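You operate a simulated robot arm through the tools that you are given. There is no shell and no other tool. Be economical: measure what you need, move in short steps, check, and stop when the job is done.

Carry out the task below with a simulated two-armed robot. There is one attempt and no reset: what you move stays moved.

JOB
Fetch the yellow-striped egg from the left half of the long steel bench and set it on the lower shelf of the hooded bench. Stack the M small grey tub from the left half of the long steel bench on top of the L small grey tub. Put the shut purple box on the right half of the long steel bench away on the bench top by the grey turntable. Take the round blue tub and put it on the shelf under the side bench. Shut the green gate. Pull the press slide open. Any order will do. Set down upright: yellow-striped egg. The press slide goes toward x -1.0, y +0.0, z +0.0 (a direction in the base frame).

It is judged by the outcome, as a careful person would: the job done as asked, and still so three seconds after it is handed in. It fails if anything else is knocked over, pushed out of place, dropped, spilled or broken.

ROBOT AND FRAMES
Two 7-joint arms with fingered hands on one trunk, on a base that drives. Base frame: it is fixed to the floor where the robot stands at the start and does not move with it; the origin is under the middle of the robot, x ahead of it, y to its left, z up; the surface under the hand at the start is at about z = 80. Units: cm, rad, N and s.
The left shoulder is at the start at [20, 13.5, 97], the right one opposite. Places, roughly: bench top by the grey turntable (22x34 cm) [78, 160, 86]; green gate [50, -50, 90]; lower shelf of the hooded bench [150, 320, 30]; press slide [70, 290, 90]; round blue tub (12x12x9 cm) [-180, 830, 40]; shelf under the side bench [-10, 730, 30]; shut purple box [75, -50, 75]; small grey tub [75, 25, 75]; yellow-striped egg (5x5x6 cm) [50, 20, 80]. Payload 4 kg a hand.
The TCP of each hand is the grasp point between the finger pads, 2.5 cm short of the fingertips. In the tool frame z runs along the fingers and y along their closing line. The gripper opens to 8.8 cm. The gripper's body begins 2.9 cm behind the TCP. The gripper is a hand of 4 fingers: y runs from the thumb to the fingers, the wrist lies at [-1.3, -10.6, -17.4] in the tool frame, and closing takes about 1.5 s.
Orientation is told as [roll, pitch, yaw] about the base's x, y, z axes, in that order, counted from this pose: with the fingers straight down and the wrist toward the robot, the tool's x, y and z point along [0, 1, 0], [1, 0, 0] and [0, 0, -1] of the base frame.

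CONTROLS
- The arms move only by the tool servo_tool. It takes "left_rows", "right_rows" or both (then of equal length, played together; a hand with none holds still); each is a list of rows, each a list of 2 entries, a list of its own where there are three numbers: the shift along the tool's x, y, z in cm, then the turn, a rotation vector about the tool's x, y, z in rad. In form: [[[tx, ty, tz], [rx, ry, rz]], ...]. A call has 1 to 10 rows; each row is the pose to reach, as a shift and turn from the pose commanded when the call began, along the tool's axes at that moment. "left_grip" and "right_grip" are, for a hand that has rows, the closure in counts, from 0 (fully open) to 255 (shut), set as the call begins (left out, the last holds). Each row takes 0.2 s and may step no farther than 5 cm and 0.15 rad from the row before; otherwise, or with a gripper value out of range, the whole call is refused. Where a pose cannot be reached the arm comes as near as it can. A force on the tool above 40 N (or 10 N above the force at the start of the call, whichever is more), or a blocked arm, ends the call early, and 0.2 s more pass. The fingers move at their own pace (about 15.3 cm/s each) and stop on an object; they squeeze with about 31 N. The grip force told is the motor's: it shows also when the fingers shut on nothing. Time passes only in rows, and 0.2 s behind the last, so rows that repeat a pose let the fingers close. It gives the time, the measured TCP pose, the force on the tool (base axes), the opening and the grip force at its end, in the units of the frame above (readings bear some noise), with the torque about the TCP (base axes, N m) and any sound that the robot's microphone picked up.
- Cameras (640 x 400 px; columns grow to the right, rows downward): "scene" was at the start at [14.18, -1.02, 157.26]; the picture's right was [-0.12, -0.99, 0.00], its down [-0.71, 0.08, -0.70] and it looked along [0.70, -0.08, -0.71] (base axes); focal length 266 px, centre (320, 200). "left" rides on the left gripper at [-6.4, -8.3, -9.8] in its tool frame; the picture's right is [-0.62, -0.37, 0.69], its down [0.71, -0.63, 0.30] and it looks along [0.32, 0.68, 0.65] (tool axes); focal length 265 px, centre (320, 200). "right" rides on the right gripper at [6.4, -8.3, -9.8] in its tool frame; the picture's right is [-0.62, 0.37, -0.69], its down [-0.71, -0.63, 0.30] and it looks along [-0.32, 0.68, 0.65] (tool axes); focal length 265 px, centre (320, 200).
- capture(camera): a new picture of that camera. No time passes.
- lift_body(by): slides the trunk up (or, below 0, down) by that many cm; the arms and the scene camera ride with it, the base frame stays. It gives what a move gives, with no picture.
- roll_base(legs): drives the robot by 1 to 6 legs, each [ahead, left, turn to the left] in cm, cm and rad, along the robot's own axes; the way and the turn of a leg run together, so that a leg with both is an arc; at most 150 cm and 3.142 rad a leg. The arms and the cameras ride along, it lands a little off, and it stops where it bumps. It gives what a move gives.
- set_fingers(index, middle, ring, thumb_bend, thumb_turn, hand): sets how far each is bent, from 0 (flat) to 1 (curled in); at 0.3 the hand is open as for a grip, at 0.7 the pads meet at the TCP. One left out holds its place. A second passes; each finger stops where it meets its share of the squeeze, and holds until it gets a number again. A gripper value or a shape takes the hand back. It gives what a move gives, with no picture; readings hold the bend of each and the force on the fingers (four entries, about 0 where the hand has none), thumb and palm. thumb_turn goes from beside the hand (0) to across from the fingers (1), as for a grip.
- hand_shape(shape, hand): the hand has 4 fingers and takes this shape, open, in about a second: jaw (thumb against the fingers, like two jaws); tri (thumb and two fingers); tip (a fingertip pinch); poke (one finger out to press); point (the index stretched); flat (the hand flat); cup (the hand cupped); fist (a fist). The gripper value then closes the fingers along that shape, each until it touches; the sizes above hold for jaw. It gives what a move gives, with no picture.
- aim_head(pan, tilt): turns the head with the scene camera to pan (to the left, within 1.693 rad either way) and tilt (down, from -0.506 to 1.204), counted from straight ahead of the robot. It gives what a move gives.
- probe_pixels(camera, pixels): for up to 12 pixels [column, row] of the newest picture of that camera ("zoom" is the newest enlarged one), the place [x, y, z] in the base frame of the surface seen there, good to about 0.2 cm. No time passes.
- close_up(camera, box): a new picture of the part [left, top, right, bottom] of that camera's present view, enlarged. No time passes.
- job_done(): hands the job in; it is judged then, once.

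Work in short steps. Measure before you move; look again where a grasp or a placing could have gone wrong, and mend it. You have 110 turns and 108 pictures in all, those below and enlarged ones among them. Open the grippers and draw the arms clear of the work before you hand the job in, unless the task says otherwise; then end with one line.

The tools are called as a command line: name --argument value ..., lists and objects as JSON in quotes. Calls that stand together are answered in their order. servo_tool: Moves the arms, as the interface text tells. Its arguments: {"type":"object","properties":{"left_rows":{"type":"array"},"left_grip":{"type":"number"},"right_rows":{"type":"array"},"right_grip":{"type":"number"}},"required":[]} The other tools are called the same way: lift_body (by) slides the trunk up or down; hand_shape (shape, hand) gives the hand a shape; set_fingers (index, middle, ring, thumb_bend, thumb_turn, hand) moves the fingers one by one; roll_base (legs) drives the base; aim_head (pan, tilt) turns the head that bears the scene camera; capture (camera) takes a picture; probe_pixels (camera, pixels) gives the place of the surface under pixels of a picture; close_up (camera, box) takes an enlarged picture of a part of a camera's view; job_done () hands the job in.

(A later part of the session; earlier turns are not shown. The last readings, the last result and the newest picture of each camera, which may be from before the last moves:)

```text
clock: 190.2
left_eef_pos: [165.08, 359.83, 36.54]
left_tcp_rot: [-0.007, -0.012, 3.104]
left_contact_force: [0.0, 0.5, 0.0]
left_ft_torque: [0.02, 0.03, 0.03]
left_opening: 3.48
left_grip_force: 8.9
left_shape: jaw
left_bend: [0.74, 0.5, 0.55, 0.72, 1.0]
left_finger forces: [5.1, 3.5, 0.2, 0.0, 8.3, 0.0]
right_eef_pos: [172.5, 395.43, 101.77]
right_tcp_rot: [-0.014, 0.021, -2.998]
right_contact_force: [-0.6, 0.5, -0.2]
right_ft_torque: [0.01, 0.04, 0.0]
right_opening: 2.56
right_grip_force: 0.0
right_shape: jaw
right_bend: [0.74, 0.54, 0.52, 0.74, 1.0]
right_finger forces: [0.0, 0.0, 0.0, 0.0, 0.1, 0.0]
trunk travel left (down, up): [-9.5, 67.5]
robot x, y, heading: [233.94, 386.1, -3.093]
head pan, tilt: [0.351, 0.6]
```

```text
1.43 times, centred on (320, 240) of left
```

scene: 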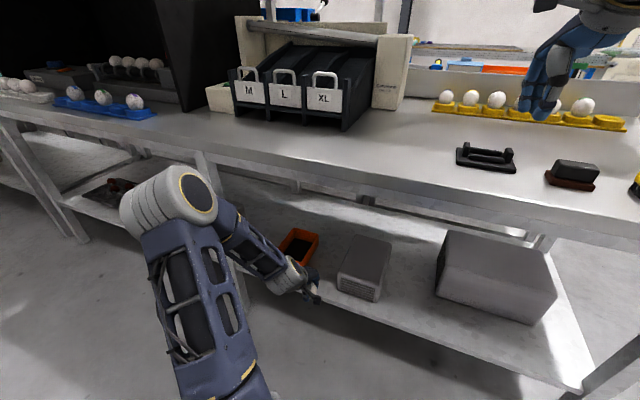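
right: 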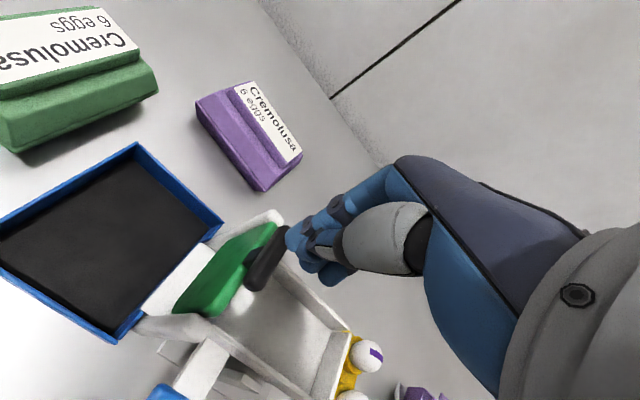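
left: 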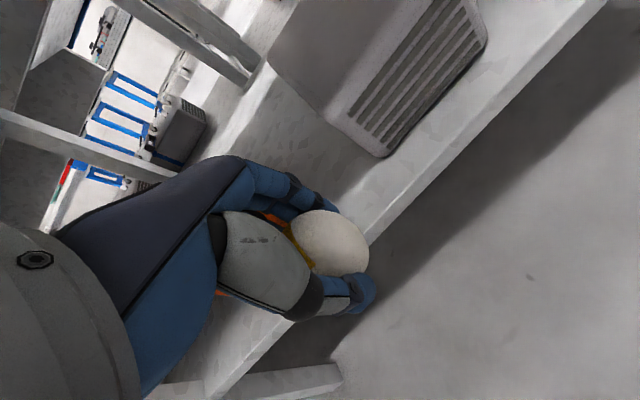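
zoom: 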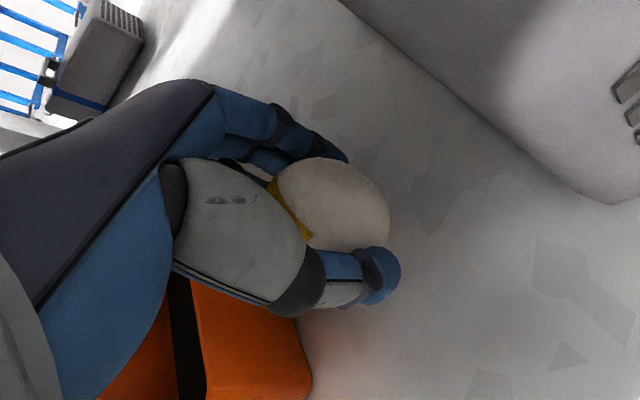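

Freed. Lower gently in small steps, watching for contact.

servo_tool --left_rows '[[[0, 0, 0.5], [0, 0, 0]], [[0, 0, 1.0], [0, 0, 0]], [[0, 0, 1.3], [0, 0, 0]], [[0, 0, 1.6], [0, 0, 0]]]'

servo_tool --left_rows '[[[0, 0, 0.2], [0, 0, 0]], [[0, 0, 0.4], [0, 0, 0]]]'

```text
clock: 191.2
left_eef_pos: [165.25, 359.98, 34.95]
left_tcp_rot: [-0.007, -0.012, 3.105]
left_contact_force: [0.4, -1.0, 0.3]
left_ft_torque: [-0.01, 0.0, 0.01]
left_opening: 3.47
left_grip_force: 9.0
left_shape: jaw
left_bend: [0.74, 0.5, 0.55, 0.72, 1.0]
left_finger forces: [5.1, 3.5, 0.1, 0.0, 8.4, 0.1]
right_eef_pos: [172.44, 395.42, 101.88]
right_tcp_rot: [-0.013, 0.021, -2.998]
right_contact_force: [-0.1, -0.4, -0.2]
right_ft_torque: [-0.02, 0.07, -0.01]
right_opening: 2.54
right_grip_force: 0.1
right_shape: jaw
right_bend: [0.74, 0.54, 0.52, 0.74, 1.0]
right_finger forces: [0.0, 0.0, 0.1, 0.0, 0.0, 0.0]
trunk travel left (down, up): [-9.5, 67.5]
robot x, y, heading: [233.89, 385.78, -3.096]
head pan, tilt: [0.351, 0.6]
```

```text
clock: 191.8
left_eef_pos: [165.14, 360.0, 34.56]
left_tcp_rot: [-0.006, -0.013, 3.106]
left_contact_force: [0.5, 0.2, 2.6]
left_ft_torque: [0.0, -0.03, -0.04]
left_opening: 3.47
left_grip_force: 9.0
left_shape: jaw
left_bend: [0.74, 0.5, 0.55, 0.72, 1.0]
left_finger forces: [4.9, 3.2, 0.2, 0.1, 8.4, 0.1]
right_eef_pos: [172.58, 395.43, 101.85]
right_tcp_rot: [-0.015, 0.022, -2.999]
right_contact_force: [-0.1, -0.3, -1.1]
right_ft_torque: [0.01, 0.0, 0.01]
right_opening: 2.52
right_grip_force: 0.0
right_shape: jaw
right_bend: [0.74, 0.54, 0.52, 0.74, 1.0]
right_finger forces: [0.0, 0.0, 0.0, 0.0, 0.1, 0.0]
trunk travel left (down, up): [-9.5, 67.5]
robot x, y, heading: [233.83, 385.73, -3.086]
head pan, tilt: [0.351, 0.6]
```

Contact at 2.6 N. Open slowly in stages.

servo_tool --left_rows '[[[0, 0, 0.05], [0, 0, 0]], [[0, 0, 0.05], [0, 0, 0]]]' --left_grip 158

servo_tool --left_rows '[[[0, 0, 0], [0, 0, 0]], [[0, 0, 0], [0, 0, 0]]]' --left_grip 140

close_up --camera "left" --box '[160, 100, 480, 380]'

```text
clock: 192.4
left_eef_pos: [165.18, 359.87, 34.54]
left_tcp_rot: [-0.008, -0.013, 3.106]
left_contact_force: [-0.2, 1.4, 6.3]
left_ft_torque: [0.02, 0.01, -0.01]
left_opening: 3.46
left_grip_force: 8.6
left_shape: jaw
left_bend: [0.74, 0.5, 0.55, 0.72, 1.0]
left_finger forces: [4.8, 3.1, 0.0, 0.0, 8.5, 0.1]
right_eef_pos: [172.57, 395.34, 101.8]
right_tcp_rot: [-0.014, 0.02, -2.997]
right_contact_force: [0.4, 0.4, 0.3]
right_ft_torque: [0.01, 0.01, 0.03]
right_opening: 2.52
right_grip_force: 0.1
right_shape: jaw
right_bend: [0.74, 0.54, 0.52, 0.74, 1.0]
right_finger forces: [0.0, 0.0, 0.0, 0.1, 0.0, 0.1]
trunk travel left (down, up): [-9.5, 67.5]
robot x, y, heading: [233.89, 385.67, -3.092]
head pan, tilt: [0.351, 0.6]
```

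```text
clock: 193.0
left_eef_pos: [165.21, 359.76, 34.56]
left_tcp_rot: [-0.005, -0.011, 3.104]
left_contact_force: [-0.4, 0.1, -0.1]
left_ft_torque: [-0.02, -0.02, 0.04]
left_opening: 3.97
left_grip_force: 0.0
left_shape: jaw
left_bend: [0.74, 0.47, 0.43, 0.71, 1.0]
left_finger forces: [0.0, 0.1, 0.0, 0.0, 0.1, 0.0]
right_eef_pos: [172.48, 395.27, 101.76]
right_tcp_rot: [-0.014, 0.02, -2.998]
right_contact_force: [0.4, -0.6, 1.1]
right_ft_torque: [0.02, 0.04, 0.01]
right_opening: 2.52
right_grip_force: 0.0
right_shape: jaw
right_bend: [0.74, 0.54, 0.52, 0.74, 1.0]
right_finger forces: [0.1, 0.1, 0.1, 0.0, 0.0, 0.0]
trunk travel left (down, up): [-9.5, 67.5]
robot x, y, heading: [233.41, 386.34, -3.096]
head pan, tilt: [0.351, 0.6]
```

```text
1.43 times, centred on (320, 240) of left
```

zoom: 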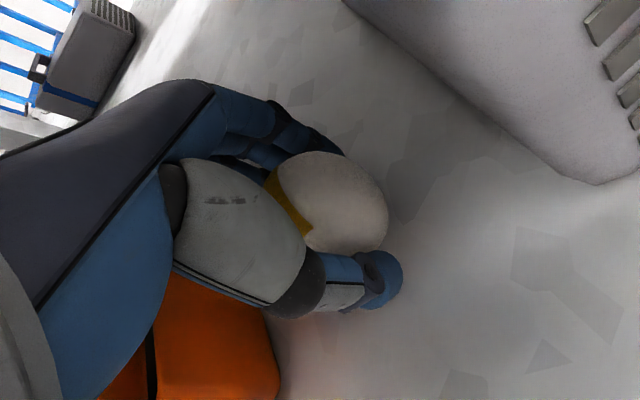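

Fingers are free and the egg stands. Open further and check it stays.

servo_tool --left_rows '[[[0, 0, 0], [0, 0, 0]], [[0, 0, 0], [0, 0, 0]], [[0, 0, 0], [0, 0, 0]], [[0, 0, 0], [0, 0, 0]]]' --left_grip 90

close_up --camera "left" --box '[160, 100, 480, 380]'

```text
clock: 194.0
left_eef_pos: [165.12, 359.99, 34.48]
left_tcp_rot: [-0.008, -0.012, 3.104]
left_contact_force: [-0.5, 0.3, 0.4]
left_ft_torque: [-0.01, 0.01, 0.02]
left_opening: 5.65
left_grip_force: 0.1
left_shape: jaw
left_bend: [0.28, 0.39, 0.36, 0.62, 1.0]
left_finger forces: [0.1, 0.0, 0.1, 0.0, 0.1, 0.0]
right_eef_pos: [172.65, 395.35, 101.86]
right_tcp_rot: [-0.014, 0.022, -2.999]
right_contact_force: [0.8, -0.2, 0.0]
right_ft_torque: [-0.02, 0.0, 0.03]
right_opening: 2.52
right_grip_force: 0.1
right_shape: jaw
right_bend: [0.74, 0.54, 0.52, 0.74, 1.0]
right_finger forces: [0.1, 0.0, 0.0, 0.0, 0.0, 0.0]
trunk travel left (down, up): [-9.5, 67.5]
robot x, y, heading: [233.54, 385.66, -3.092]
head pan, tilt: [0.351, 0.6]
```

```text
1.43 times, centred on (320, 240) of left
```

zoom: 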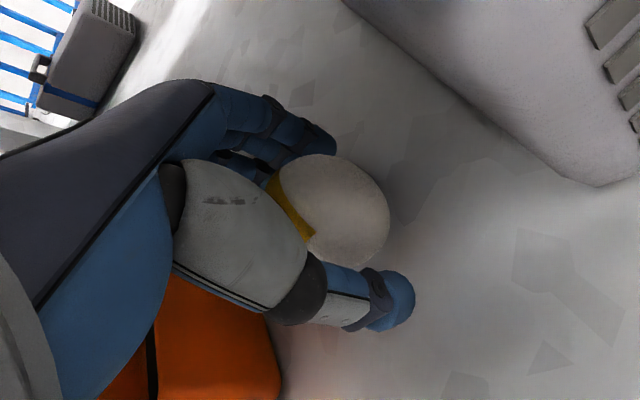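

The egg stands free. Widen a bit more, rise straight up 10 cm, then back out.

servo_tool --left_rows '[[[0, 0, 0], [0, 0, 0]], [[0, 0, 0], [0, 0, 0]], [[0, 0, -1.5], [0, 0, 0]], [[0, 0, -3.5], [0, 0, 0]], [[0, 0, -6], [0, 0, 0]], [[0, 0, -9], [0, 0, 0]], [[0, 0, -10], [0, 0, 0]]]' --left_grip 65

roll_base --legs '[[-22, 0, 0]]'

close_up --camera "scene" --box '[200, 170, 440, 320]'

```text
clock: 195.6
left_eef_pos: [165.19, 359.9, 44.65]
left_tcp_rot: [-0.01, -0.014, 3.104]
left_contact_force: [0.3, 0.8, -0.4]
left_ft_torque: [-0.01, 0.03, 0.01]
left_opening: 6.53
left_grip_force: 0.1
left_shape: jaw
left_bend: [0.27, 0.36, 0.33, 0.55, 0.99]
left_finger forces: [0.0, 0.0, 0.0, 0.0, 0.0, 0.0]
right_eef_pos: [172.52, 395.34, 101.83]
right_tcp_rot: [-0.015, 0.021, -2.998]
right_contact_force: [-0.6, 0.7, 0.0]
right_ft_torque: [-0.02, 0.0, 0.0]
right_opening: 2.52
right_grip_force: 0.1
right_shape: jaw
right_bend: [0.74, 0.54, 0.52, 0.74, 1.0]
right_finger forces: [0.1, 0.1, 0.0, 0.0, 0.0, 0.0]
trunk travel left (down, up): [-9.5, 67.5]
robot x, y, heading: [233.8, 385.83, -3.093]
head pan, tilt: [0.351, 0.6]
```

```text
clock: 197.3
left_eef_pos: [187.19, 361.15, 44.62]
left_tcp_rot: [-0.007, -0.012, 3.101]
left_contact_force: [0.9, 1.1, -0.7]
left_ft_torque: [-0.01, -0.04, 0.0]
left_opening: 6.56
left_grip_force: 0.1
left_shape: jaw
left_bend: [0.27, 0.36, 0.33, 0.55, 0.99]
left_finger forces: [0.1, 0.0, 0.0, 0.0, 0.1, 0.0]
right_eef_pos: [194.7, 396.6, 101.89]
right_tcp_rot: [-0.014, 0.022, -3.003]
right_contact_force: [-0.4, 0.6, 1.0]
right_ft_torque: [0.02, -0.02, 0.01]
right_opening: 2.53
right_grip_force: 0.1
right_shape: jaw
right_bend: [0.74, 0.54, 0.52, 0.74, 1.0]
right_finger forces: [0.0, 0.1, 0.0, 0.0, 0.0, 0.0]
trunk travel left (down, up): [-9.5, 67.5]
robot x, y, heading: [255.56, 387.16, -3.095]
head pan, tilt: [0.351, 0.6]
```

```text
2.67 times, centred on (320, 245) of scene
```

zoom: 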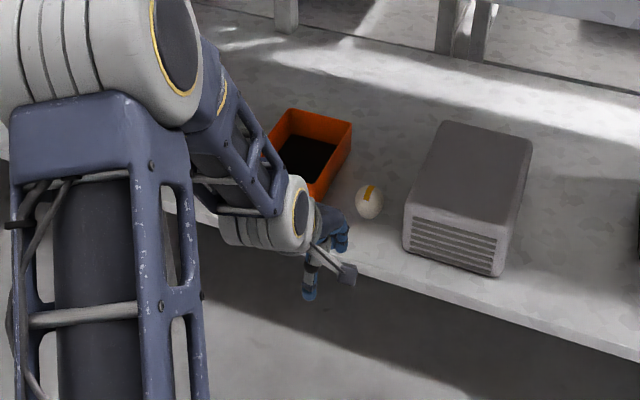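

The egg stands upright. I back a little, raise the trunk, leave the aisle and turn to face +y to look for the side bench and blue tub.

roll_base --legs '[[-6, 0, 0]]'

lift_body --by 30

roll_base --legs '[[0, -140, 0], [80, 0, 0], [0, 0, -1.57]]'

aim_head --pan 0.5 --tilt 0.35

capture --camera "scene"

```text
clock: 198.3
left_eef_pos: [193.27, 361.45, 44.65]
left_tcp_rot: [-0.007, -0.013, 3.102]
left_contact_force: [0.7, -0.3, -1.1]
left_ft_torque: [0.0, -0.02, 0.0]
left_opening: 6.56
left_grip_force: 0.1
left_shape: jaw
left_bend: [0.27, 0.36, 0.33, 0.55, 0.99]
left_finger forces: [0.1, 0.1, 0.0, 0.0, 0.0, 0.1]
right_eef_pos: [200.74, 396.8, 101.91]
right_tcp_rot: [-0.014, 0.022, -3.003]
right_contact_force: [0.0, -0.1, 0.3]
right_ft_torque: [0.0, -0.02, 0.01]
right_opening: 2.55
right_grip_force: 0.1
right_shape: jaw
right_bend: [0.74, 0.54, 0.52, 0.74, 1.0]
right_finger forces: [0.1, 0.0, 0.0, 0.0, 0.0, 0.0]
trunk travel left (down, up): [-9.5, 67.5]
robot x, y, heading: [262.13, 387.29, -3.101]
head pan, tilt: [0.351, 0.6]
```

```text
clock: 201.3
left_eef_pos: [193.29, 361.48, 74.56]
left_tcp_rot: [-0.007, -0.012, 3.101]
left_contact_force: [0.0, 0.2, 0.0]
left_ft_torque: [-0.06, 0.03, 0.0]
left_opening: 6.53
left_grip_force: 0.1
left_shape: jaw
left_bend: [0.27, 0.36, 0.33, 0.55, 0.99]
left_finger forces: [0.0, 0.0, 0.1, 0.0, 0.0, 0.0]
right_eef_pos: [200.76, 396.79, 131.75]
right_tcp_rot: [-0.015, 0.022, -3.004]
right_contact_force: [-0.7, -0.5, 0.1]
right_ft_torque: [0.03, 0.0, -0.02]
right_opening: 2.52
right_grip_force: 0.1
right_shape: jaw
right_bend: [0.74, 0.54, 0.52, 0.74, 1.0]
right_finger forces: [0.1, 0.0, 0.0, 0.0, 0.0, 0.0]
trunk travel left (down, up): [-39.5, 37.5]
robot x, y, heading: [262.0, 387.51, -3.099]
head pan, tilt: [0.351, 0.6]
```

```text
clock: 216.0
left_eef_pos: [152.93, 592.99, 74.54]
left_tcp_rot: [-0.009, -0.012, 1.507]
left_contact_force: [0.3, -0.5, 0.9]
left_ft_torque: [0.0, -0.02, 0.04]
left_opening: 6.55
left_grip_force: 0.1
left_shape: jaw
left_bend: [0.27, 0.36, 0.33, 0.55, 0.99]
left_finger forces: [0.1, 0.0, 0.0, 0.0, 0.0, 0.1]
right_eef_pos: [188.13, 584.81, 131.81]
right_tcp_rot: [-0.014, 0.02, 1.688]
right_contact_force: [1.0, 0.2, -0.1]
right_ft_torque: [-0.03, 0.01, 0.01]
right_opening: 2.49
right_grip_force: 0.0
right_shape: jaw
right_bend: [0.74, 0.54, 0.52, 0.74, 1.0]
right_finger forces: [0.0, 0.0, 0.0, 0.0, 0.0, 0.0]
trunk travel left (down, up): [-39.5, 37.5]
robot x, y, heading: [177.21, 523.82, 1.589]
head pan, tilt: [0.351, 0.6]
```

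```text
clock: 216.7
left_eef_pos: [152.84, 593.11, 74.53]
left_tcp_rot: [-0.007, -0.012, 1.505]
left_contact_force: [0.5, -0.1, 0.8]
left_ft_torque: [-0.04, -0.01, 0.0]
left_opening: 6.54
left_grip_force: 0.1
left_shape: jaw
left_bend: [0.27, 0.36, 0.33, 0.55, 0.99]
left_finger forces: [0.0, 0.0, 0.0, 0.1, 0.0, 0.1]
right_eef_pos: [188.12, 584.71, 131.9]
right_tcp_rot: [-0.014, 0.02, 1.686]
right_contact_force: [-0.7, -0.5, -0.3]
right_ft_torque: [0.0, -0.01, 0.01]
right_opening: 2.49
right_grip_force: 0.0
right_shape: jaw
right_bend: [0.74, 0.54, 0.52, 0.74, 1.0]
right_finger forces: [0.0, 0.0, 0.0, 0.0, 0.0, 0.0]
trunk travel left (down, up): [-39.5, 37.5]
robot x, y, heading: [177.06, 523.79, 1.587]
head pan, tilt: [0.499, 0.351]
```

```text
22 pictures are left
```

scene: 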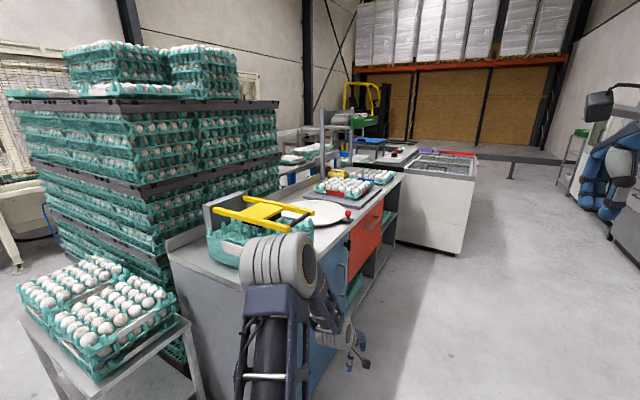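

Probe to locate what is where.

probe_pixels --camera "scene" --pixels '[[180, 255], [270, 330], [320, 215], [365, 240], [378, 260], [340, 185], [400, 180], [450, 200], [280, 165], [95, 320], [190, 390], [480, 170]]'

close_up --camera "scene" --box '[240, 110, 500, 330]'

```text
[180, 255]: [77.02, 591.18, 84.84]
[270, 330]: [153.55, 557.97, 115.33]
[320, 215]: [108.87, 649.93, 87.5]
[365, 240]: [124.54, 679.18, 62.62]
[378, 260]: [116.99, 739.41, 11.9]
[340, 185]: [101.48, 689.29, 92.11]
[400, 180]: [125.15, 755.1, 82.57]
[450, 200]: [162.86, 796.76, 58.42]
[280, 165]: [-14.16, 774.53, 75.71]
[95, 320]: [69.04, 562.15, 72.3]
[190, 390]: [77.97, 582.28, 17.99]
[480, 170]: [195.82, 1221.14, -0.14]
```

```text
1.82 times, centred on (370, 220) of scene
```

zoom: 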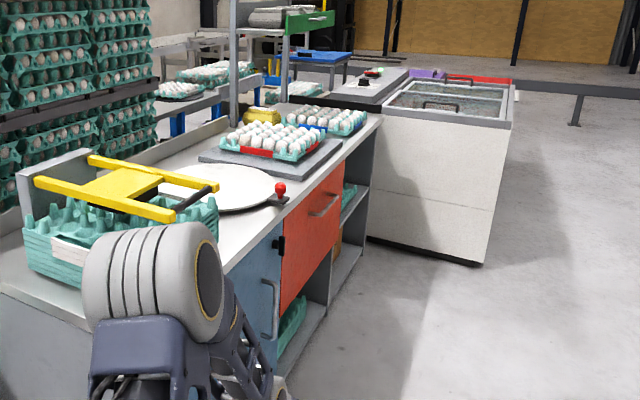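

The tub and side bench lie further left (−x). I back to y ≈ 497, turn to −x, drive along the gap and then face +y.

roll_base --legs '[[-26, 0, 0], [0, 0, 1.555], [140, 0, 0], [115, 0, 0], [0, 0, -1.57]]'

aim_head --pan 0.1 --tilt 0.3

capture --camera "scene"

```text
clock: 238.1
left_eef_pos: [-97.32, 571.2, 74.64]
left_tcp_rot: [-0.006, -0.013, 1.462]
left_contact_force: [-0.4, -0.3, -0.1]
left_ft_torque: [0.0, 0.02, -0.06]
left_opening: 6.52
left_grip_force: 0.1
left_shape: jaw
left_bend: [0.27, 0.36, 0.33, 0.55, 0.99]
left_finger forces: [0.1, 0.0, 0.0, 0.1, 0.0, 0.1]
right_eef_pos: [-62.51, 561.45, 131.84]
right_tcp_rot: [-0.015, 0.021, 1.643]
right_contact_force: [0.5, 0.9, 0.7]
right_ft_torque: [0.02, -0.02, 0.01]
right_opening: 2.52
right_grip_force: 0.0
right_shape: jaw
right_bend: [0.74, 0.54, 0.52, 0.74, 1.0]
right_finger forces: [0.1, 0.1, 0.0, 0.0, 0.0, 0.0]
trunk travel left (down, up): [-39.5, 37.5]
robot x, y, heading: [-76.27, 501.18, 1.55]
head pan, tilt: [0.499, 0.351]
```

```text
clock: 239.0
left_eef_pos: [-97.22, 571.13, 74.62]
left_tcp_rot: [-0.007, -0.012, 1.462]
left_contact_force: [0.1, 0.5, -0.7]
left_ft_torque: [-0.01, 0.03, 0.0]
left_opening: 6.54
left_grip_force: 0.1
left_shape: jaw
left_bend: [0.27, 0.36, 0.33, 0.55, 0.99]
left_finger forces: [0.0, 0.0, 0.1, 0.0, 0.0, 0.1]
right_eef_pos: [-62.44, 561.45, 131.83]
right_tcp_rot: [-0.015, 0.021, 1.643]
right_contact_force: [-0.2, -0.4, 0.3]
right_ft_torque: [-0.01, -0.01, 0.0]
right_opening: 2.52
right_grip_force: 0.0
right_shape: jaw
right_bend: [0.74, 0.54, 0.52, 0.74, 1.0]
right_finger forces: [0.1, 0.0, 0.0, 0.0, 0.0, 0.0]
trunk travel left (down, up): [-39.5, 37.5]
robot x, y, heading: [-76.22, 500.92, 1.545]
head pan, tilt: [0.099, 0.3]
```

```text
20 pictures are left
```

scene: 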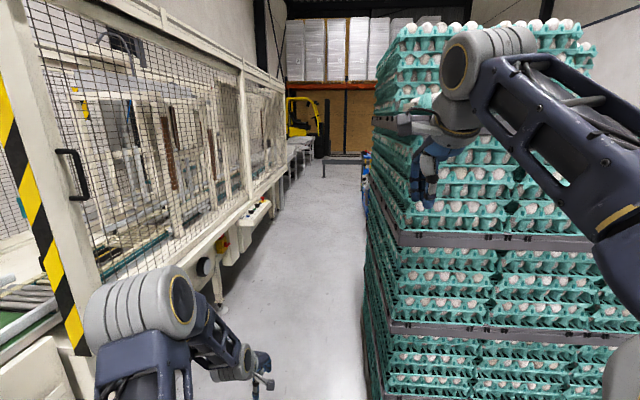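

Probe the corridor widths and what lies beyond.

probe_pixels --camera "scene" --pixels '[[368, 240], [375, 390], [225, 290], [210, 265], [270, 205], [300, 155], [345, 160], [365, 165], [320, 250], [290, 170], [364, 200], [80, 345]]'

close_up --camera "scene" --box '[250, 120, 400, 220]'

```text
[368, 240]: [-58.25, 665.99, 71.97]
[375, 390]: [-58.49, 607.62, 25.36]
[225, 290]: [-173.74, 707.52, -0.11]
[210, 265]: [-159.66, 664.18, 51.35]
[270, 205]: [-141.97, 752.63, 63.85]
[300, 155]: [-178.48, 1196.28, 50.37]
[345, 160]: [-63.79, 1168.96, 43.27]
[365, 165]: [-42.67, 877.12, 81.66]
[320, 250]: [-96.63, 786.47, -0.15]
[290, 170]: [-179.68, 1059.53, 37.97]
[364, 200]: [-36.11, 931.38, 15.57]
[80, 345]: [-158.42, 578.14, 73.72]
```

```text
4.00 times, centred on (325, 170) of scene
```

zoom: 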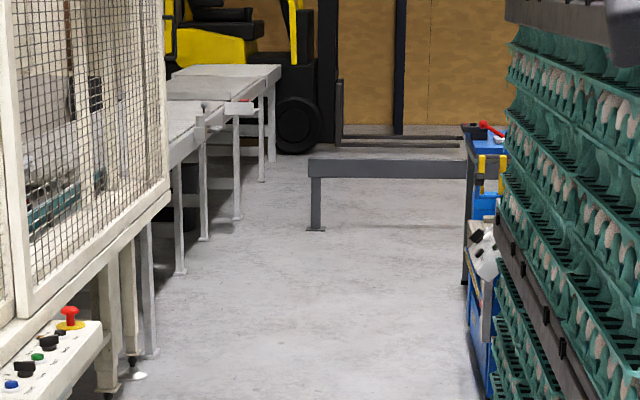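

probe_pixels --camera "scene" --pixels '[[100, 320], [140, 300], [120, 380], [630, 120], [625, 170], [630, 260], [460, 70], [190, 190], [245, 190], [350, 185]]'

aim_head --pan 0.0 --tilt 1.2

capture --camera "scene"

probe_pixels --camera "scene" --pixels '[[230, 260], [400, 260], [200, 390], [440, 390], [180, 300], [450, 300], [120, 250], [520, 250], [320, 280], [60, 300]]'

```text
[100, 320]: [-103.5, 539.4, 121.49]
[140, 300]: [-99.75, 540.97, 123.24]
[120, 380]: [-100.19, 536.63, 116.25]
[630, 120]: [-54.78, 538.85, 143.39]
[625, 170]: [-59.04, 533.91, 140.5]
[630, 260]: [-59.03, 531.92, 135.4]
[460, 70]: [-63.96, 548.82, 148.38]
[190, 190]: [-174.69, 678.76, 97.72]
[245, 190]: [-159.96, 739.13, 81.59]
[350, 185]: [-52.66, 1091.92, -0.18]
```

```text
clock: 240.2
left_eef_pos: [-97.37, 571.25, 74.56]
left_tcp_rot: [-0.008, -0.012, 1.463]
left_contact_force: [0.3, 0.5, -0.4]
left_ft_torque: [-0.02, 0.02, 0.01]
left_opening: 6.53
left_grip_force: 0.1
left_shape: jaw
left_bend: [0.27, 0.36, 0.33, 0.55, 0.99]
left_finger forces: [0.0, 0.1, 0.0, 0.0, 0.0, 0.0]
right_eef_pos: [-62.49, 561.47, 131.93]
right_tcp_rot: [-0.015, 0.021, 1.642]
right_contact_force: [-0.6, 0.1, -0.3]
right_ft_torque: [-0.02, -0.04, -0.03]
right_opening: 2.51
right_grip_force: 0.0
right_shape: jaw
right_bend: [0.74, 0.54, 0.52, 0.74, 1.0]
right_finger forces: [0.1, 0.0, 0.0, 0.0, 0.1, 0.0]
trunk travel left (down, up): [-39.5, 37.5]
robot x, y, heading: [-76.22, 501.03, 1.544]
head pan, tilt: [0.0, 1.201]
```

```text
18 pictures are left
```

scene: 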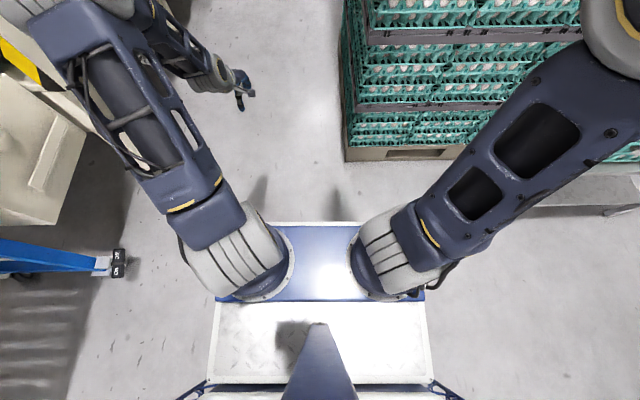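

```text
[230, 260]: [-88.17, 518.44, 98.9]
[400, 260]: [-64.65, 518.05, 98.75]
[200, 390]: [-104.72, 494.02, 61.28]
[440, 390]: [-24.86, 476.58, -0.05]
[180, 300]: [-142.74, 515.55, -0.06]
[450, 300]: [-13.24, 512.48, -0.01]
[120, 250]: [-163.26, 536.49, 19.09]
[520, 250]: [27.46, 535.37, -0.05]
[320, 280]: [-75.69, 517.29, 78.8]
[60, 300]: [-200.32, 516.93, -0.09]
```

The base is ~58 cm wide, arms within ±35; the corridor (x −142…−58) fits centred at x ≈ −100. I straighten, shift left 23 and drive in.

roll_base --legs '[[0, 23.5, 0.024], [70, 0, 0]]'

```text
clock: 245.5
left_eef_pos: [-123.03, 641.94, 74.54]
left_tcp_rot: [-0.005, -0.012, 1.491]
left_contact_force: [0.0, -0.6, -0.8]
left_ft_torque: [0.02, 0.03, 0.03]
left_opening: 6.51
left_grip_force: 0.0
left_shape: jaw
left_bend: [0.27, 0.36, 0.33, 0.55, 0.99]
left_finger forces: [0.1, 0.0, 0.0, 0.0, 0.0, 0.1]
right_eef_pos: [-87.94, 633.17, 131.87]
right_tcp_rot: [-0.013, 0.02, 1.669]
right_contact_force: [0.1, 1.0, 0.3]
right_ft_torque: [0.02, 0.01, -0.01]
right_opening: 2.53
right_grip_force: 0.0
right_shape: jaw
right_bend: [0.74, 0.54, 0.52, 0.74, 1.0]
right_finger forces: [0.0, 0.0, 0.0, 0.1, 0.1, 0.0]
trunk travel left (down, up): [-39.5, 37.5]
robot x, y, heading: [-100.08, 572.39, 1.573]
head pan, tilt: [0.0, 1.201]
```

Heading and position are good. Continue forward 110 cm and look around.

roll_base --legs '[[105, 0, 0]]'

aim_head --pan 0.35 --tilt 0.6

capture --camera "scene"

aim_head --pan -0.9 --tilt 0.6

capture --camera "scene"

```text
clock: 250.9
left_eef_pos: [-125.1, 746.91, 74.62]
left_tcp_rot: [-0.007, -0.012, 1.505]
left_contact_force: [-0.1, -0.6, 0.2]
left_ft_torque: [-0.02, 0.02, 0.0]
left_opening: 6.53
left_grip_force: 0.2
left_shape: jaw
left_bend: [0.27, 0.36, 0.33, 0.55, 0.99]
left_finger forces: [0.1, 0.1, 0.0, 0.0, 0.0, 0.1]
right_eef_pos: [-89.86, 738.55, 131.94]
right_tcp_rot: [-0.012, 0.021, 1.682]
right_contact_force: [-0.4, 0.5, -0.8]
right_ft_torque: [-0.01, 0.03, -0.02]
right_opening: 2.53
right_grip_force: 0.0
right_shape: jaw
right_bend: [0.74, 0.54, 0.52, 0.74, 1.0]
right_finger forces: [0.0, 0.0, 0.0, 0.0, 0.1, 0.0]
trunk travel left (down, up): [-39.5, 37.5]
robot x, y, heading: [-101.29, 677.45, 1.586]
head pan, tilt: [0.0, 1.201]
```

```text
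clock: 251.9
left_eef_pos: [-124.99, 746.87, 74.48]
left_tcp_rot: [-0.008, -0.012, 1.505]
left_contact_force: [0.0, -0.4, -0.4]
left_ft_torque: [0.01, 0.01, -0.01]
left_opening: 6.51
left_grip_force: 0.0
left_shape: jaw
left_bend: [0.27, 0.36, 0.33, 0.55, 0.99]
left_finger forces: [0.1, 0.1, 0.0, 0.0, 0.0, 0.0]
right_eef_pos: [-89.82, 738.5, 131.89]
right_tcp_rot: [-0.013, 0.02, 1.683]
right_contact_force: [0.0, 0.9, 0.7]
right_ft_torque: [0.01, -0.02, 0.01]
right_opening: 2.51
right_grip_force: 0.1
right_shape: jaw
right_bend: [0.74, 0.54, 0.52, 0.74, 1.0]
right_finger forces: [0.1, 0.0, 0.0, 0.0, 0.1, 0.1]
trunk travel left (down, up): [-39.5, 37.5]
robot x, y, heading: [-101.27, 677.73, 1.588]
head pan, tilt: [0.351, 0.6]
```

```text
17 pictures are left
```

scene: 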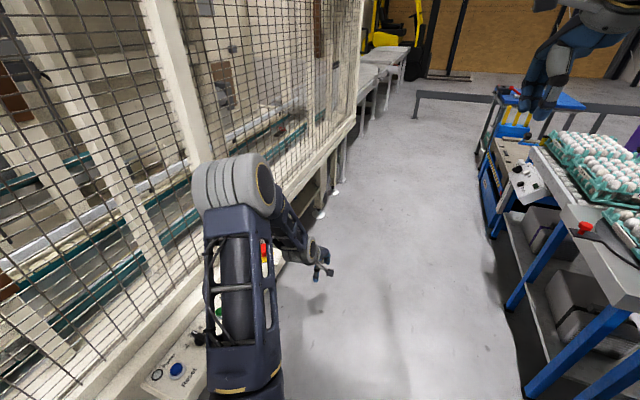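

```text
clock: 253.3
left_eef_pos: [-125.01, 746.86, 74.61]
left_tcp_rot: [-0.007, -0.012, 1.503]
left_contact_force: [-0.8, 0.1, -0.7]
left_ft_torque: [0.0, 0.04, 0.01]
left_opening: 6.51
left_grip_force: 0.1
left_shape: jaw
left_bend: [0.27, 0.36, 0.33, 0.55, 0.99]
left_finger forces: [0.0, 0.0, 0.1, 0.1, 0.0, 0.1]
right_eef_pos: [-89.88, 738.51, 131.87]
right_tcp_rot: [-0.015, 0.02, 1.684]
right_contact_force: [0.2, -0.4, 0.3]
right_ft_torque: [-0.02, 0.02, 0.01]
right_opening: 2.5
right_grip_force: 0.0
right_shape: jaw
right_bend: [0.74, 0.54, 0.52, 0.74, 1.0]
right_finger forces: [0.0, 0.0, 0.0, 0.0, 0.0, 0.0]
trunk travel left (down, up): [-39.5, 37.5]
robot x, y, heading: [-101.1, 677.59, 1.591]
head pan, tilt: [-0.901, 0.6]
```

```text
16 pictures are left
```

scene: 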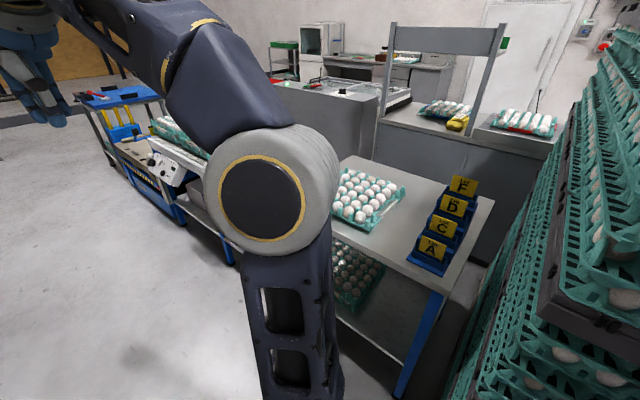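

Probe the side bench (blue-legged table) geometry.

probe_pixels --camera "scene" --pixels '[[440, 290], [490, 205], [420, 350], [350, 240], [370, 310], [340, 310], [230, 250], [200, 205], [385, 350], [170, 175], [110, 135], [360, 265]]'

close_up --camera "scene" --box '[320, 150, 500, 400]'

```text
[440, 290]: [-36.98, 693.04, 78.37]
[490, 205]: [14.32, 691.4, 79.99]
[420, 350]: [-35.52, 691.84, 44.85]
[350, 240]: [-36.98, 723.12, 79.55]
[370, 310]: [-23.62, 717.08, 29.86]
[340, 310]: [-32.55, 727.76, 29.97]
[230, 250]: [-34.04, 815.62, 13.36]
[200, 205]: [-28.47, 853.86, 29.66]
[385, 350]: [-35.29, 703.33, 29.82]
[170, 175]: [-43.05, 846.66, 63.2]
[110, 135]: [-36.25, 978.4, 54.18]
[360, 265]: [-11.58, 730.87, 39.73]
```

```text
1.60 times, centred on (410, 275) of scene
```

zoom: 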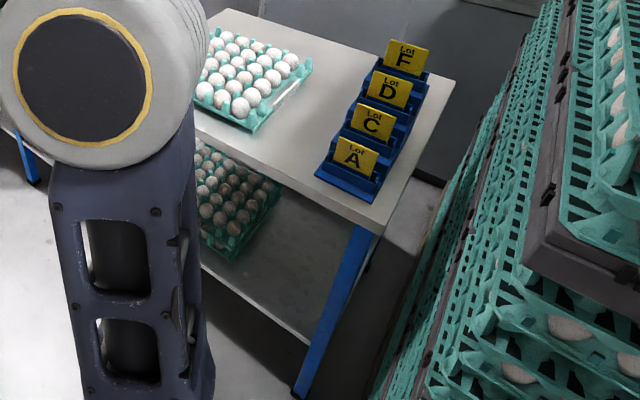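

The shelf (z 30) has a free end at y ≈ 697–722, x ≥ −35. Now find the tub: drive forward to y ≈ 775, lower the trunk and look left under the machine.

roll_base --legs '[[95, 0, -0.02]]'

lift_body --by -20

aim_head --pan 0.95 --tilt 0.5

capture --camera "scene"

```text
clock: 258.3
left_eef_pos: [-126.17, 842.51, 74.4]
left_tcp_rot: [-0.008, -0.011, 1.5]
left_contact_force: [-0.2, 0.3, 0.7]
left_ft_torque: [0.02, -0.02, 0.01]
left_opening: 6.54
left_grip_force: 0.1
left_shape: jaw
left_bend: [0.27, 0.36, 0.33, 0.55, 0.99]
left_finger forces: [0.0, 0.0, 0.1, 0.0, 0.0, 0.1]
right_eef_pos: [-90.91, 834.28, 131.86]
right_tcp_rot: [-0.013, 0.021, 1.68]
right_contact_force: [-0.2, 0.0, -0.2]
right_ft_torque: [0.01, 0.03, -0.02]
right_opening: 2.52
right_grip_force: 0.0
right_shape: jaw
right_bend: [0.74, 0.54, 0.52, 0.74, 1.0]
right_finger forces: [0.0, 0.1, 0.1, 0.1, 0.0, 0.1]
trunk travel left (down, up): [-39.5, 37.5]
robot x, y, heading: [-102.62, 772.7, 1.582]
head pan, tilt: [-0.901, 0.6]
```

```text
clock: 260.5
left_eef_pos: [-126.0, 842.6, 54.57]
left_tcp_rot: [-0.009, -0.011, 1.499]
left_contact_force: [0.3, 0.4, 0.5]
left_ft_torque: [0.03, 0.03, 0.0]
left_opening: 6.56
left_grip_force: 0.1
left_shape: jaw
left_bend: [0.27, 0.36, 0.33, 0.55, 0.99]
left_finger forces: [0.1, 0.1, 0.1, 0.1, 0.0, 0.0]
right_eef_pos: [-90.92, 834.14, 111.94]
right_tcp_rot: [-0.014, 0.022, 1.679]
right_contact_force: [-0.2, 0.5, -0.5]
right_ft_torque: [0.02, -0.01, 0.05]
right_opening: 2.52
right_grip_force: 0.1
right_shape: jaw
right_bend: [0.74, 0.54, 0.52, 0.74, 1.0]
right_finger forces: [0.0, 0.1, 0.0, 0.0, 0.0, 0.0]
trunk travel left (down, up): [-19.5, 57.5]
robot x, y, heading: [-102.35, 773.06, 1.579]
head pan, tilt: [-0.901, 0.6]
```

```text
clock: 262.3
left_eef_pos: [-126.15, 842.68, 54.58]
left_tcp_rot: [-0.006, -0.013, 1.499]
left_contact_force: [0.1, -0.6, -0.7]
left_ft_torque: [-0.01, -0.02, 0.0]
left_opening: 6.53
left_grip_force: 0.0
left_shape: jaw
left_bend: [0.27, 0.36, 0.33, 0.55, 0.99]
left_finger forces: [0.1, 0.1, 0.0, 0.0, 0.1, 0.1]
right_eef_pos: [-90.98, 834.15, 111.94]
right_tcp_rot: [-0.014, 0.021, 1.679]
right_contact_force: [-0.5, 0.2, 0.6]
right_ft_torque: [-0.01, 0.0, 0.0]
right_opening: 2.54
right_grip_force: 0.1
right_shape: jaw
right_bend: [0.74, 0.54, 0.52, 0.74, 1.0]
right_finger forces: [0.0, 0.0, 0.0, 0.0, 0.0, 0.1]
trunk travel left (down, up): [-19.5, 57.5]
robot x, y, heading: [-102.38, 773.38, 1.582]
head pan, tilt: [0.949, 0.499]
```

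```text
14 pictures are left
```

scene: 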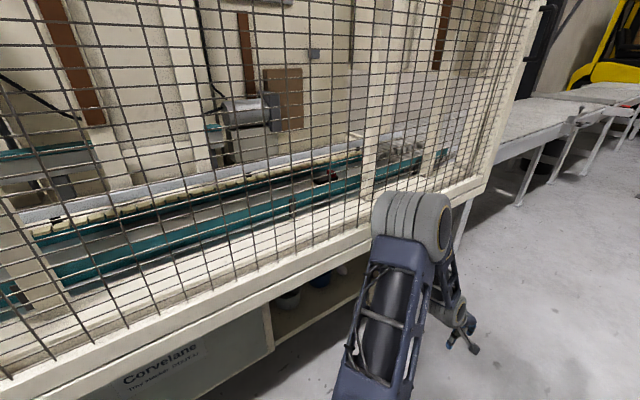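

A shelf under the machine at (320,285) holds something white and blue. Zoom and probe.

close_up --camera "scene" --box '[255, 250, 375, 345]'

probe_pixels --camera "scene" --pixels '[[318, 280], [290, 297], [335, 272], [300, 315], [272, 345], [350, 290], [355, 250], [320, 283], [275, 310], [310, 262]]'

```text
4.21 times, centred on (315, 298) of scene
```

zoom: 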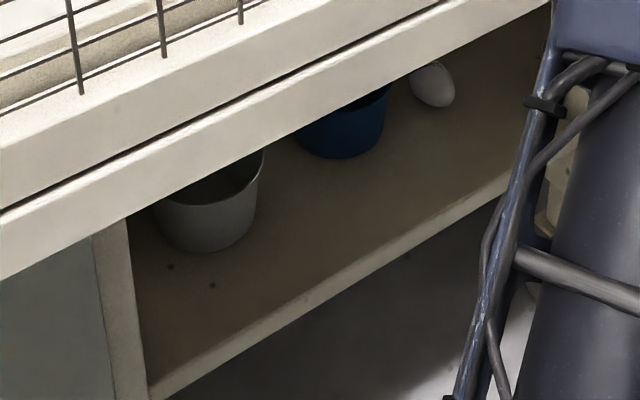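

```text
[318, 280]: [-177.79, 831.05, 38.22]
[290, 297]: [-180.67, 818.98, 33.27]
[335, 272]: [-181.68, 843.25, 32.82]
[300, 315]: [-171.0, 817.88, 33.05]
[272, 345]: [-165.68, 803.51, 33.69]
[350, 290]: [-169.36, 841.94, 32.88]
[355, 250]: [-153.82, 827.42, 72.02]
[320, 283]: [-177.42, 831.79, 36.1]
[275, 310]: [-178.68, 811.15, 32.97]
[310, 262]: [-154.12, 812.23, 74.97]
```

The blue tub stands at ≈(−183, 831), rim z ≈42, on the under-shelf (z 33) between a grey tub and an egg. I turn the left hand toward −x and tilt it 0.52 rad so it can slip under the rail.

servo_tool --left_rows '[[[0, 0, 0], [0, 0, -0.148]], [[0, 0, 0], [0, 0, -0.296]], [[0, 0, 0], [0, 0, -0.444]], [[0, 0, 0], [0, 0, -0.592]], [[0, 0, 0], [0, 0, -0.74]], [[0, 0, 0], [0, 0, -0.888]], [[0, 0, 0], [0, 0, -1.036]], [[0, 0, 0], [0, 0, -1.184]], [[0, 0, 0], [0, 0, -1.332]], [[0, 0, 0], [0, 0, -1.48]]]'

servo_tool --left_rows '[[[0, 0, 0], [0, 0, -0.08]], [[0, 0, 0], [0, 0, -0.16]]]'

servo_tool --left_rows '[[[0, 0, 0], [-0.13, 0, 0]], [[0, 0, 0], [-0.26, 0, 0]], [[0, 0, 0], [-0.39, 0, 0]], [[0, 0, 0], [-0.52, 0, 0]], [[0, 0, 0], [-0.52, 0, 0]]]'

capture --camera "left"

```text
clock: 264.5
left_eef_pos: [-126.18, 842.76, 54.72]
left_tcp_rot: [-0.015, 0.007, 2.982]
left_contact_force: [-0.5, 0.1, -0.7]
left_ft_torque: [0.03, 0.0, 0.0]
left_opening: 6.56
left_grip_force: 0.1
left_shape: jaw
left_bend: [0.27, 0.36, 0.33, 0.55, 0.99]
left_finger forces: [0.1, 0.0, 0.1, 0.1, 0.1, 0.1]
right_eef_pos: [-91.09, 834.26, 111.95]
right_tcp_rot: [-0.012, 0.022, 1.679]
right_contact_force: [0.2, 0.4, -0.7]
right_ft_torque: [0.01, -0.01, 0.0]
right_opening: 2.53
right_grip_force: 0.1
right_shape: jaw
right_bend: [0.74, 0.54, 0.52, 0.74, 1.0]
right_finger forces: [0.0, 0.1, 0.1, 0.0, 0.0, 0.1]
trunk travel left (down, up): [-19.5, 57.5]
robot x, y, heading: [-102.43, 773.4, 1.582]
head pan, tilt: [0.949, 0.499]
```

```text
clock: 265.1
left_eef_pos: [-126.17, 842.61, 54.54]
left_tcp_rot: [-0.012, 0.008, 3.14]
left_contact_force: [0.4, -0.3, 0.4]
left_ft_torque: [0.01, 0.01, 0.02]
left_opening: 6.53
left_grip_force: 0.1
left_shape: jaw
left_bend: [0.27, 0.36, 0.33, 0.55, 0.99]
left_finger forces: [0.1, 0.1, 0.1, 0.0, 0.0, 0.0]
right_eef_pos: [-90.92, 834.11, 111.78]
right_tcp_rot: [-0.014, 0.023, 1.679]
right_contact_force: [0.0, -0.1, 0.2]
right_ft_torque: [0.03, -0.03, -0.02]
right_opening: 2.49
right_grip_force: 0.0
right_shape: jaw
right_bend: [0.74, 0.54, 0.52, 0.74, 1.0]
right_finger forces: [0.0, 0.0, 0.1, 0.0, 0.0, 0.1]
trunk travel left (down, up): [-19.5, 57.5]
robot x, y, heading: [-102.31, 773.13, 1.586]
head pan, tilt: [0.949, 0.499]
```

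```text
clock: 266.3
left_eef_pos: [-126.11, 842.57, 54.69]
left_tcp_rot: [-0.012, -0.512, -3.136]
left_contact_force: [-0.2, 0.5, -0.4]
left_ft_torque: [0.01, 0.02, -0.03]
left_opening: 6.54
left_grip_force: 0.0
left_shape: jaw
left_bend: [0.27, 0.36, 0.33, 0.55, 0.99]
left_finger forces: [0.0, 0.0, 0.1, 0.0, 0.1, 0.1]
right_eef_pos: [-90.91, 834.21, 111.9]
right_tcp_rot: [-0.013, 0.021, 1.68]
right_contact_force: [1.2, 0.3, -0.9]
right_ft_torque: [-0.02, -0.01, 0.0]
right_opening: 2.5
right_grip_force: 0.0
right_shape: jaw
right_bend: [0.74, 0.54, 0.52, 0.74, 1.0]
right_finger forces: [0.0, 0.0, 0.0, 0.0, 0.0, 0.1]
trunk travel left (down, up): [-19.5, 57.5]
robot x, y, heading: [-102.51, 773.16, 1.583]
head pan, tilt: [0.949, 0.499]
```

```text
12 pictures are left
```

left: 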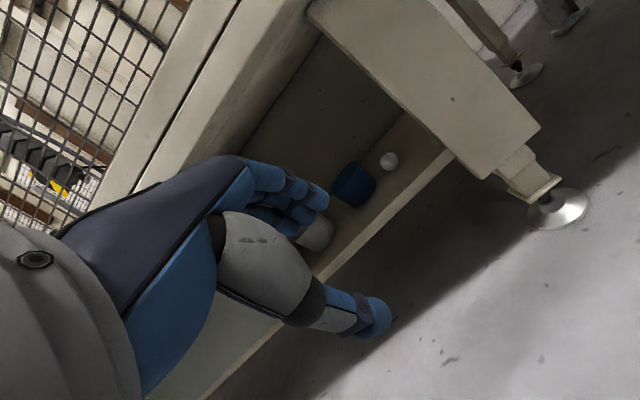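

The hand is posed. Probe the tub, egg, grey tub, shelf edge and rail underside from this view.

probe_pixels --camera "left" --pixels '[[342, 168], [358, 166], [350, 200], [372, 185], [335, 185], [388, 160], [318, 232], [235, 150], [340, 30], [420, 150], [365, 195], [452, 158]]'

close_up --camera "left" --box '[290, 120, 430, 270]'

```text
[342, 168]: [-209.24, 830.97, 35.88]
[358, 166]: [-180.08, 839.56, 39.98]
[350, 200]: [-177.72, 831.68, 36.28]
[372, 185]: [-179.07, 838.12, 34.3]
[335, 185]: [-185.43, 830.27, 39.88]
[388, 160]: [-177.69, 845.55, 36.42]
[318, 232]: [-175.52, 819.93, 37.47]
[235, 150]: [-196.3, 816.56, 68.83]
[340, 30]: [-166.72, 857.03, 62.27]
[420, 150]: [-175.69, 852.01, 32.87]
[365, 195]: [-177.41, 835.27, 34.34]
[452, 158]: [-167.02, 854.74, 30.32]
```

```text
2.67 times, centred on (360, 195) of left
```

zoom: 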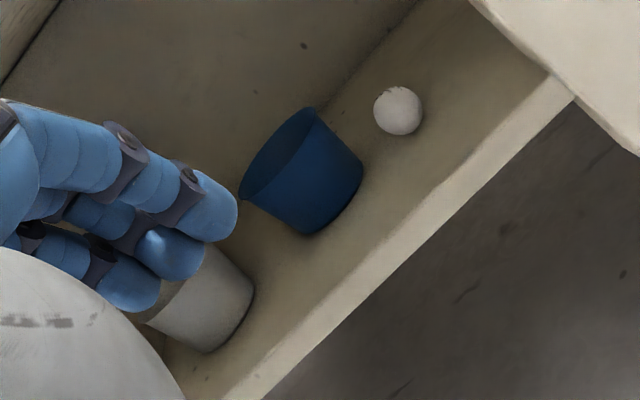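

probe_pixels --camera "zoom" --pixels '[[245, 190], [310, 115], [325, 125], [355, 158], [300, 190], [275, 190], [320, 150], [290, 165], [310, 228], [270, 205], [335, 140], [285, 215]]'

```text
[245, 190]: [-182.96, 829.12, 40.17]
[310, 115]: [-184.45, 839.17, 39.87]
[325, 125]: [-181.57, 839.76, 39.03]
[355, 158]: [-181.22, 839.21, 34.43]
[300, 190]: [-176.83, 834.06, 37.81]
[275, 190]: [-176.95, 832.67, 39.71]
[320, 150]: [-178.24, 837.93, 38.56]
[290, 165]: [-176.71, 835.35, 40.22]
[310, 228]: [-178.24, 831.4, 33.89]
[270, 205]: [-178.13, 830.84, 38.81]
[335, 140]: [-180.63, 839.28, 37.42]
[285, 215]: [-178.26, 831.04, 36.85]
```

Tub centre ≈ (−182.5, 834.3), near wall at x −176.8, rail underside z ≈62. I slide the hand in with the fingers just above the rim.

servo_tool --left_rows '[[[0.77, 2.64, 3.43], [0, 0, 0]], [[1.53, 5.28, 6.87], [0, 0, 0]], [[2.3, 7.92, 10.3], [0, 0, 0]], [[3.07, 10.56, 13.73], [0, 0, 0]], [[3.83, 13.2, 17.17], [0, 0, 0]], [[4.6, 15.84, 20.6], [0, 0, 0]]]'

servo_tool --left_rows '[[[0.6, 3.88, 2.22], [0, 0, 0]], [[1.2, 7.75, 4.43], [0, 0, 0]], [[1.8, 11.63, 6.65], [0, 0, 0]], [[2.4, 15.5, 8.87], [0, 0, 0]], [[3.0, 19.4, 11.08], [0, 0, 0]], [[3.6, 23.26, 13.3], [0, 0, 0]], [[3.6, 23.26, 13.3], [0, 0, 0]]]'

capture --camera "left"

```text
clock: 267.7
left_eef_pos: [-149.99, 838.04, 44.23]
left_tcp_rot: [-0.014, -0.512, -3.138]
left_contact_force: [-0.5, 1.1, 0.6]
left_ft_torque: [-0.01, 0.01, 0.02]
left_opening: 6.54
left_grip_force: 0.1
left_shape: jaw
left_bend: [0.27, 0.36, 0.33, 0.54, 0.99]
left_finger forces: [0.0, 0.0, 0.1, 0.0, 0.0, 0.0]
right_eef_pos: [-90.94, 834.06, 111.92]
right_tcp_rot: [-0.014, 0.021, 1.678]
right_contact_force: [-0.6, -0.2, 0.1]
right_ft_torque: [0.01, -0.01, 0.0]
right_opening: 2.5
right_grip_force: 0.1
right_shape: jaw
right_bend: [0.74, 0.54, 0.52, 0.74, 1.0]
right_finger forces: [0.0, 0.1, 0.0, 0.0, 0.0, 0.1]
trunk travel left (down, up): [-19.5, 57.5]
robot x, y, heading: [-102.21, 773.37, 1.584]
head pan, tilt: [0.949, 0.499]
```

```text
clock: 269.3
left_eef_pos: [-176.77, 834.57, 44.24]
left_tcp_rot: [-0.012, -0.512, -3.136]
left_contact_force: [-0.1, -0.6, -0.5]
left_ft_torque: [-0.03, 0.01, 0.01]
left_opening: 6.53
left_grip_force: 0.0
left_shape: jaw
left_bend: [0.27, 0.36, 0.33, 0.54, 0.99]
left_finger forces: [0.0, 0.0, 0.0, 0.0, 0.0, 0.1]
right_eef_pos: [-90.98, 834.08, 111.75]
right_tcp_rot: [-0.013, 0.022, 1.68]
right_contact_force: [-0.1, 0.2, -0.6]
right_ft_torque: [-0.03, 0.01, -0.02]
right_opening: 2.52
right_grip_force: 0.0
right_shape: jaw
right_bend: [0.74, 0.54, 0.52, 0.74, 1.0]
right_finger forces: [0.1, 0.1, 0.0, 0.0, 0.1, 0.0]
trunk travel left (down, up): [-19.5, 57.5]
robot x, y, heading: [-102.49, 773.39, 1.58]
head pan, tilt: [0.949, 0.499]
```

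```text
10 pictures are left
```

left: 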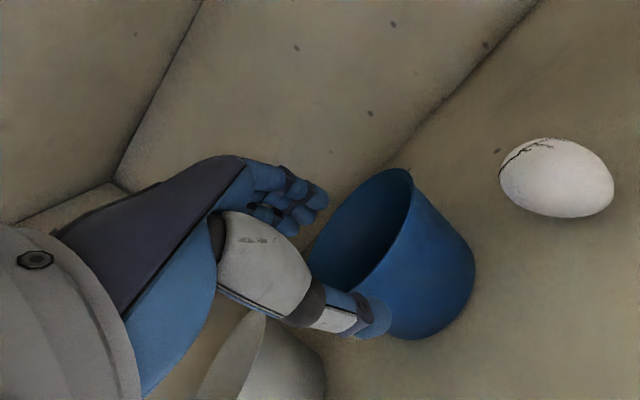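

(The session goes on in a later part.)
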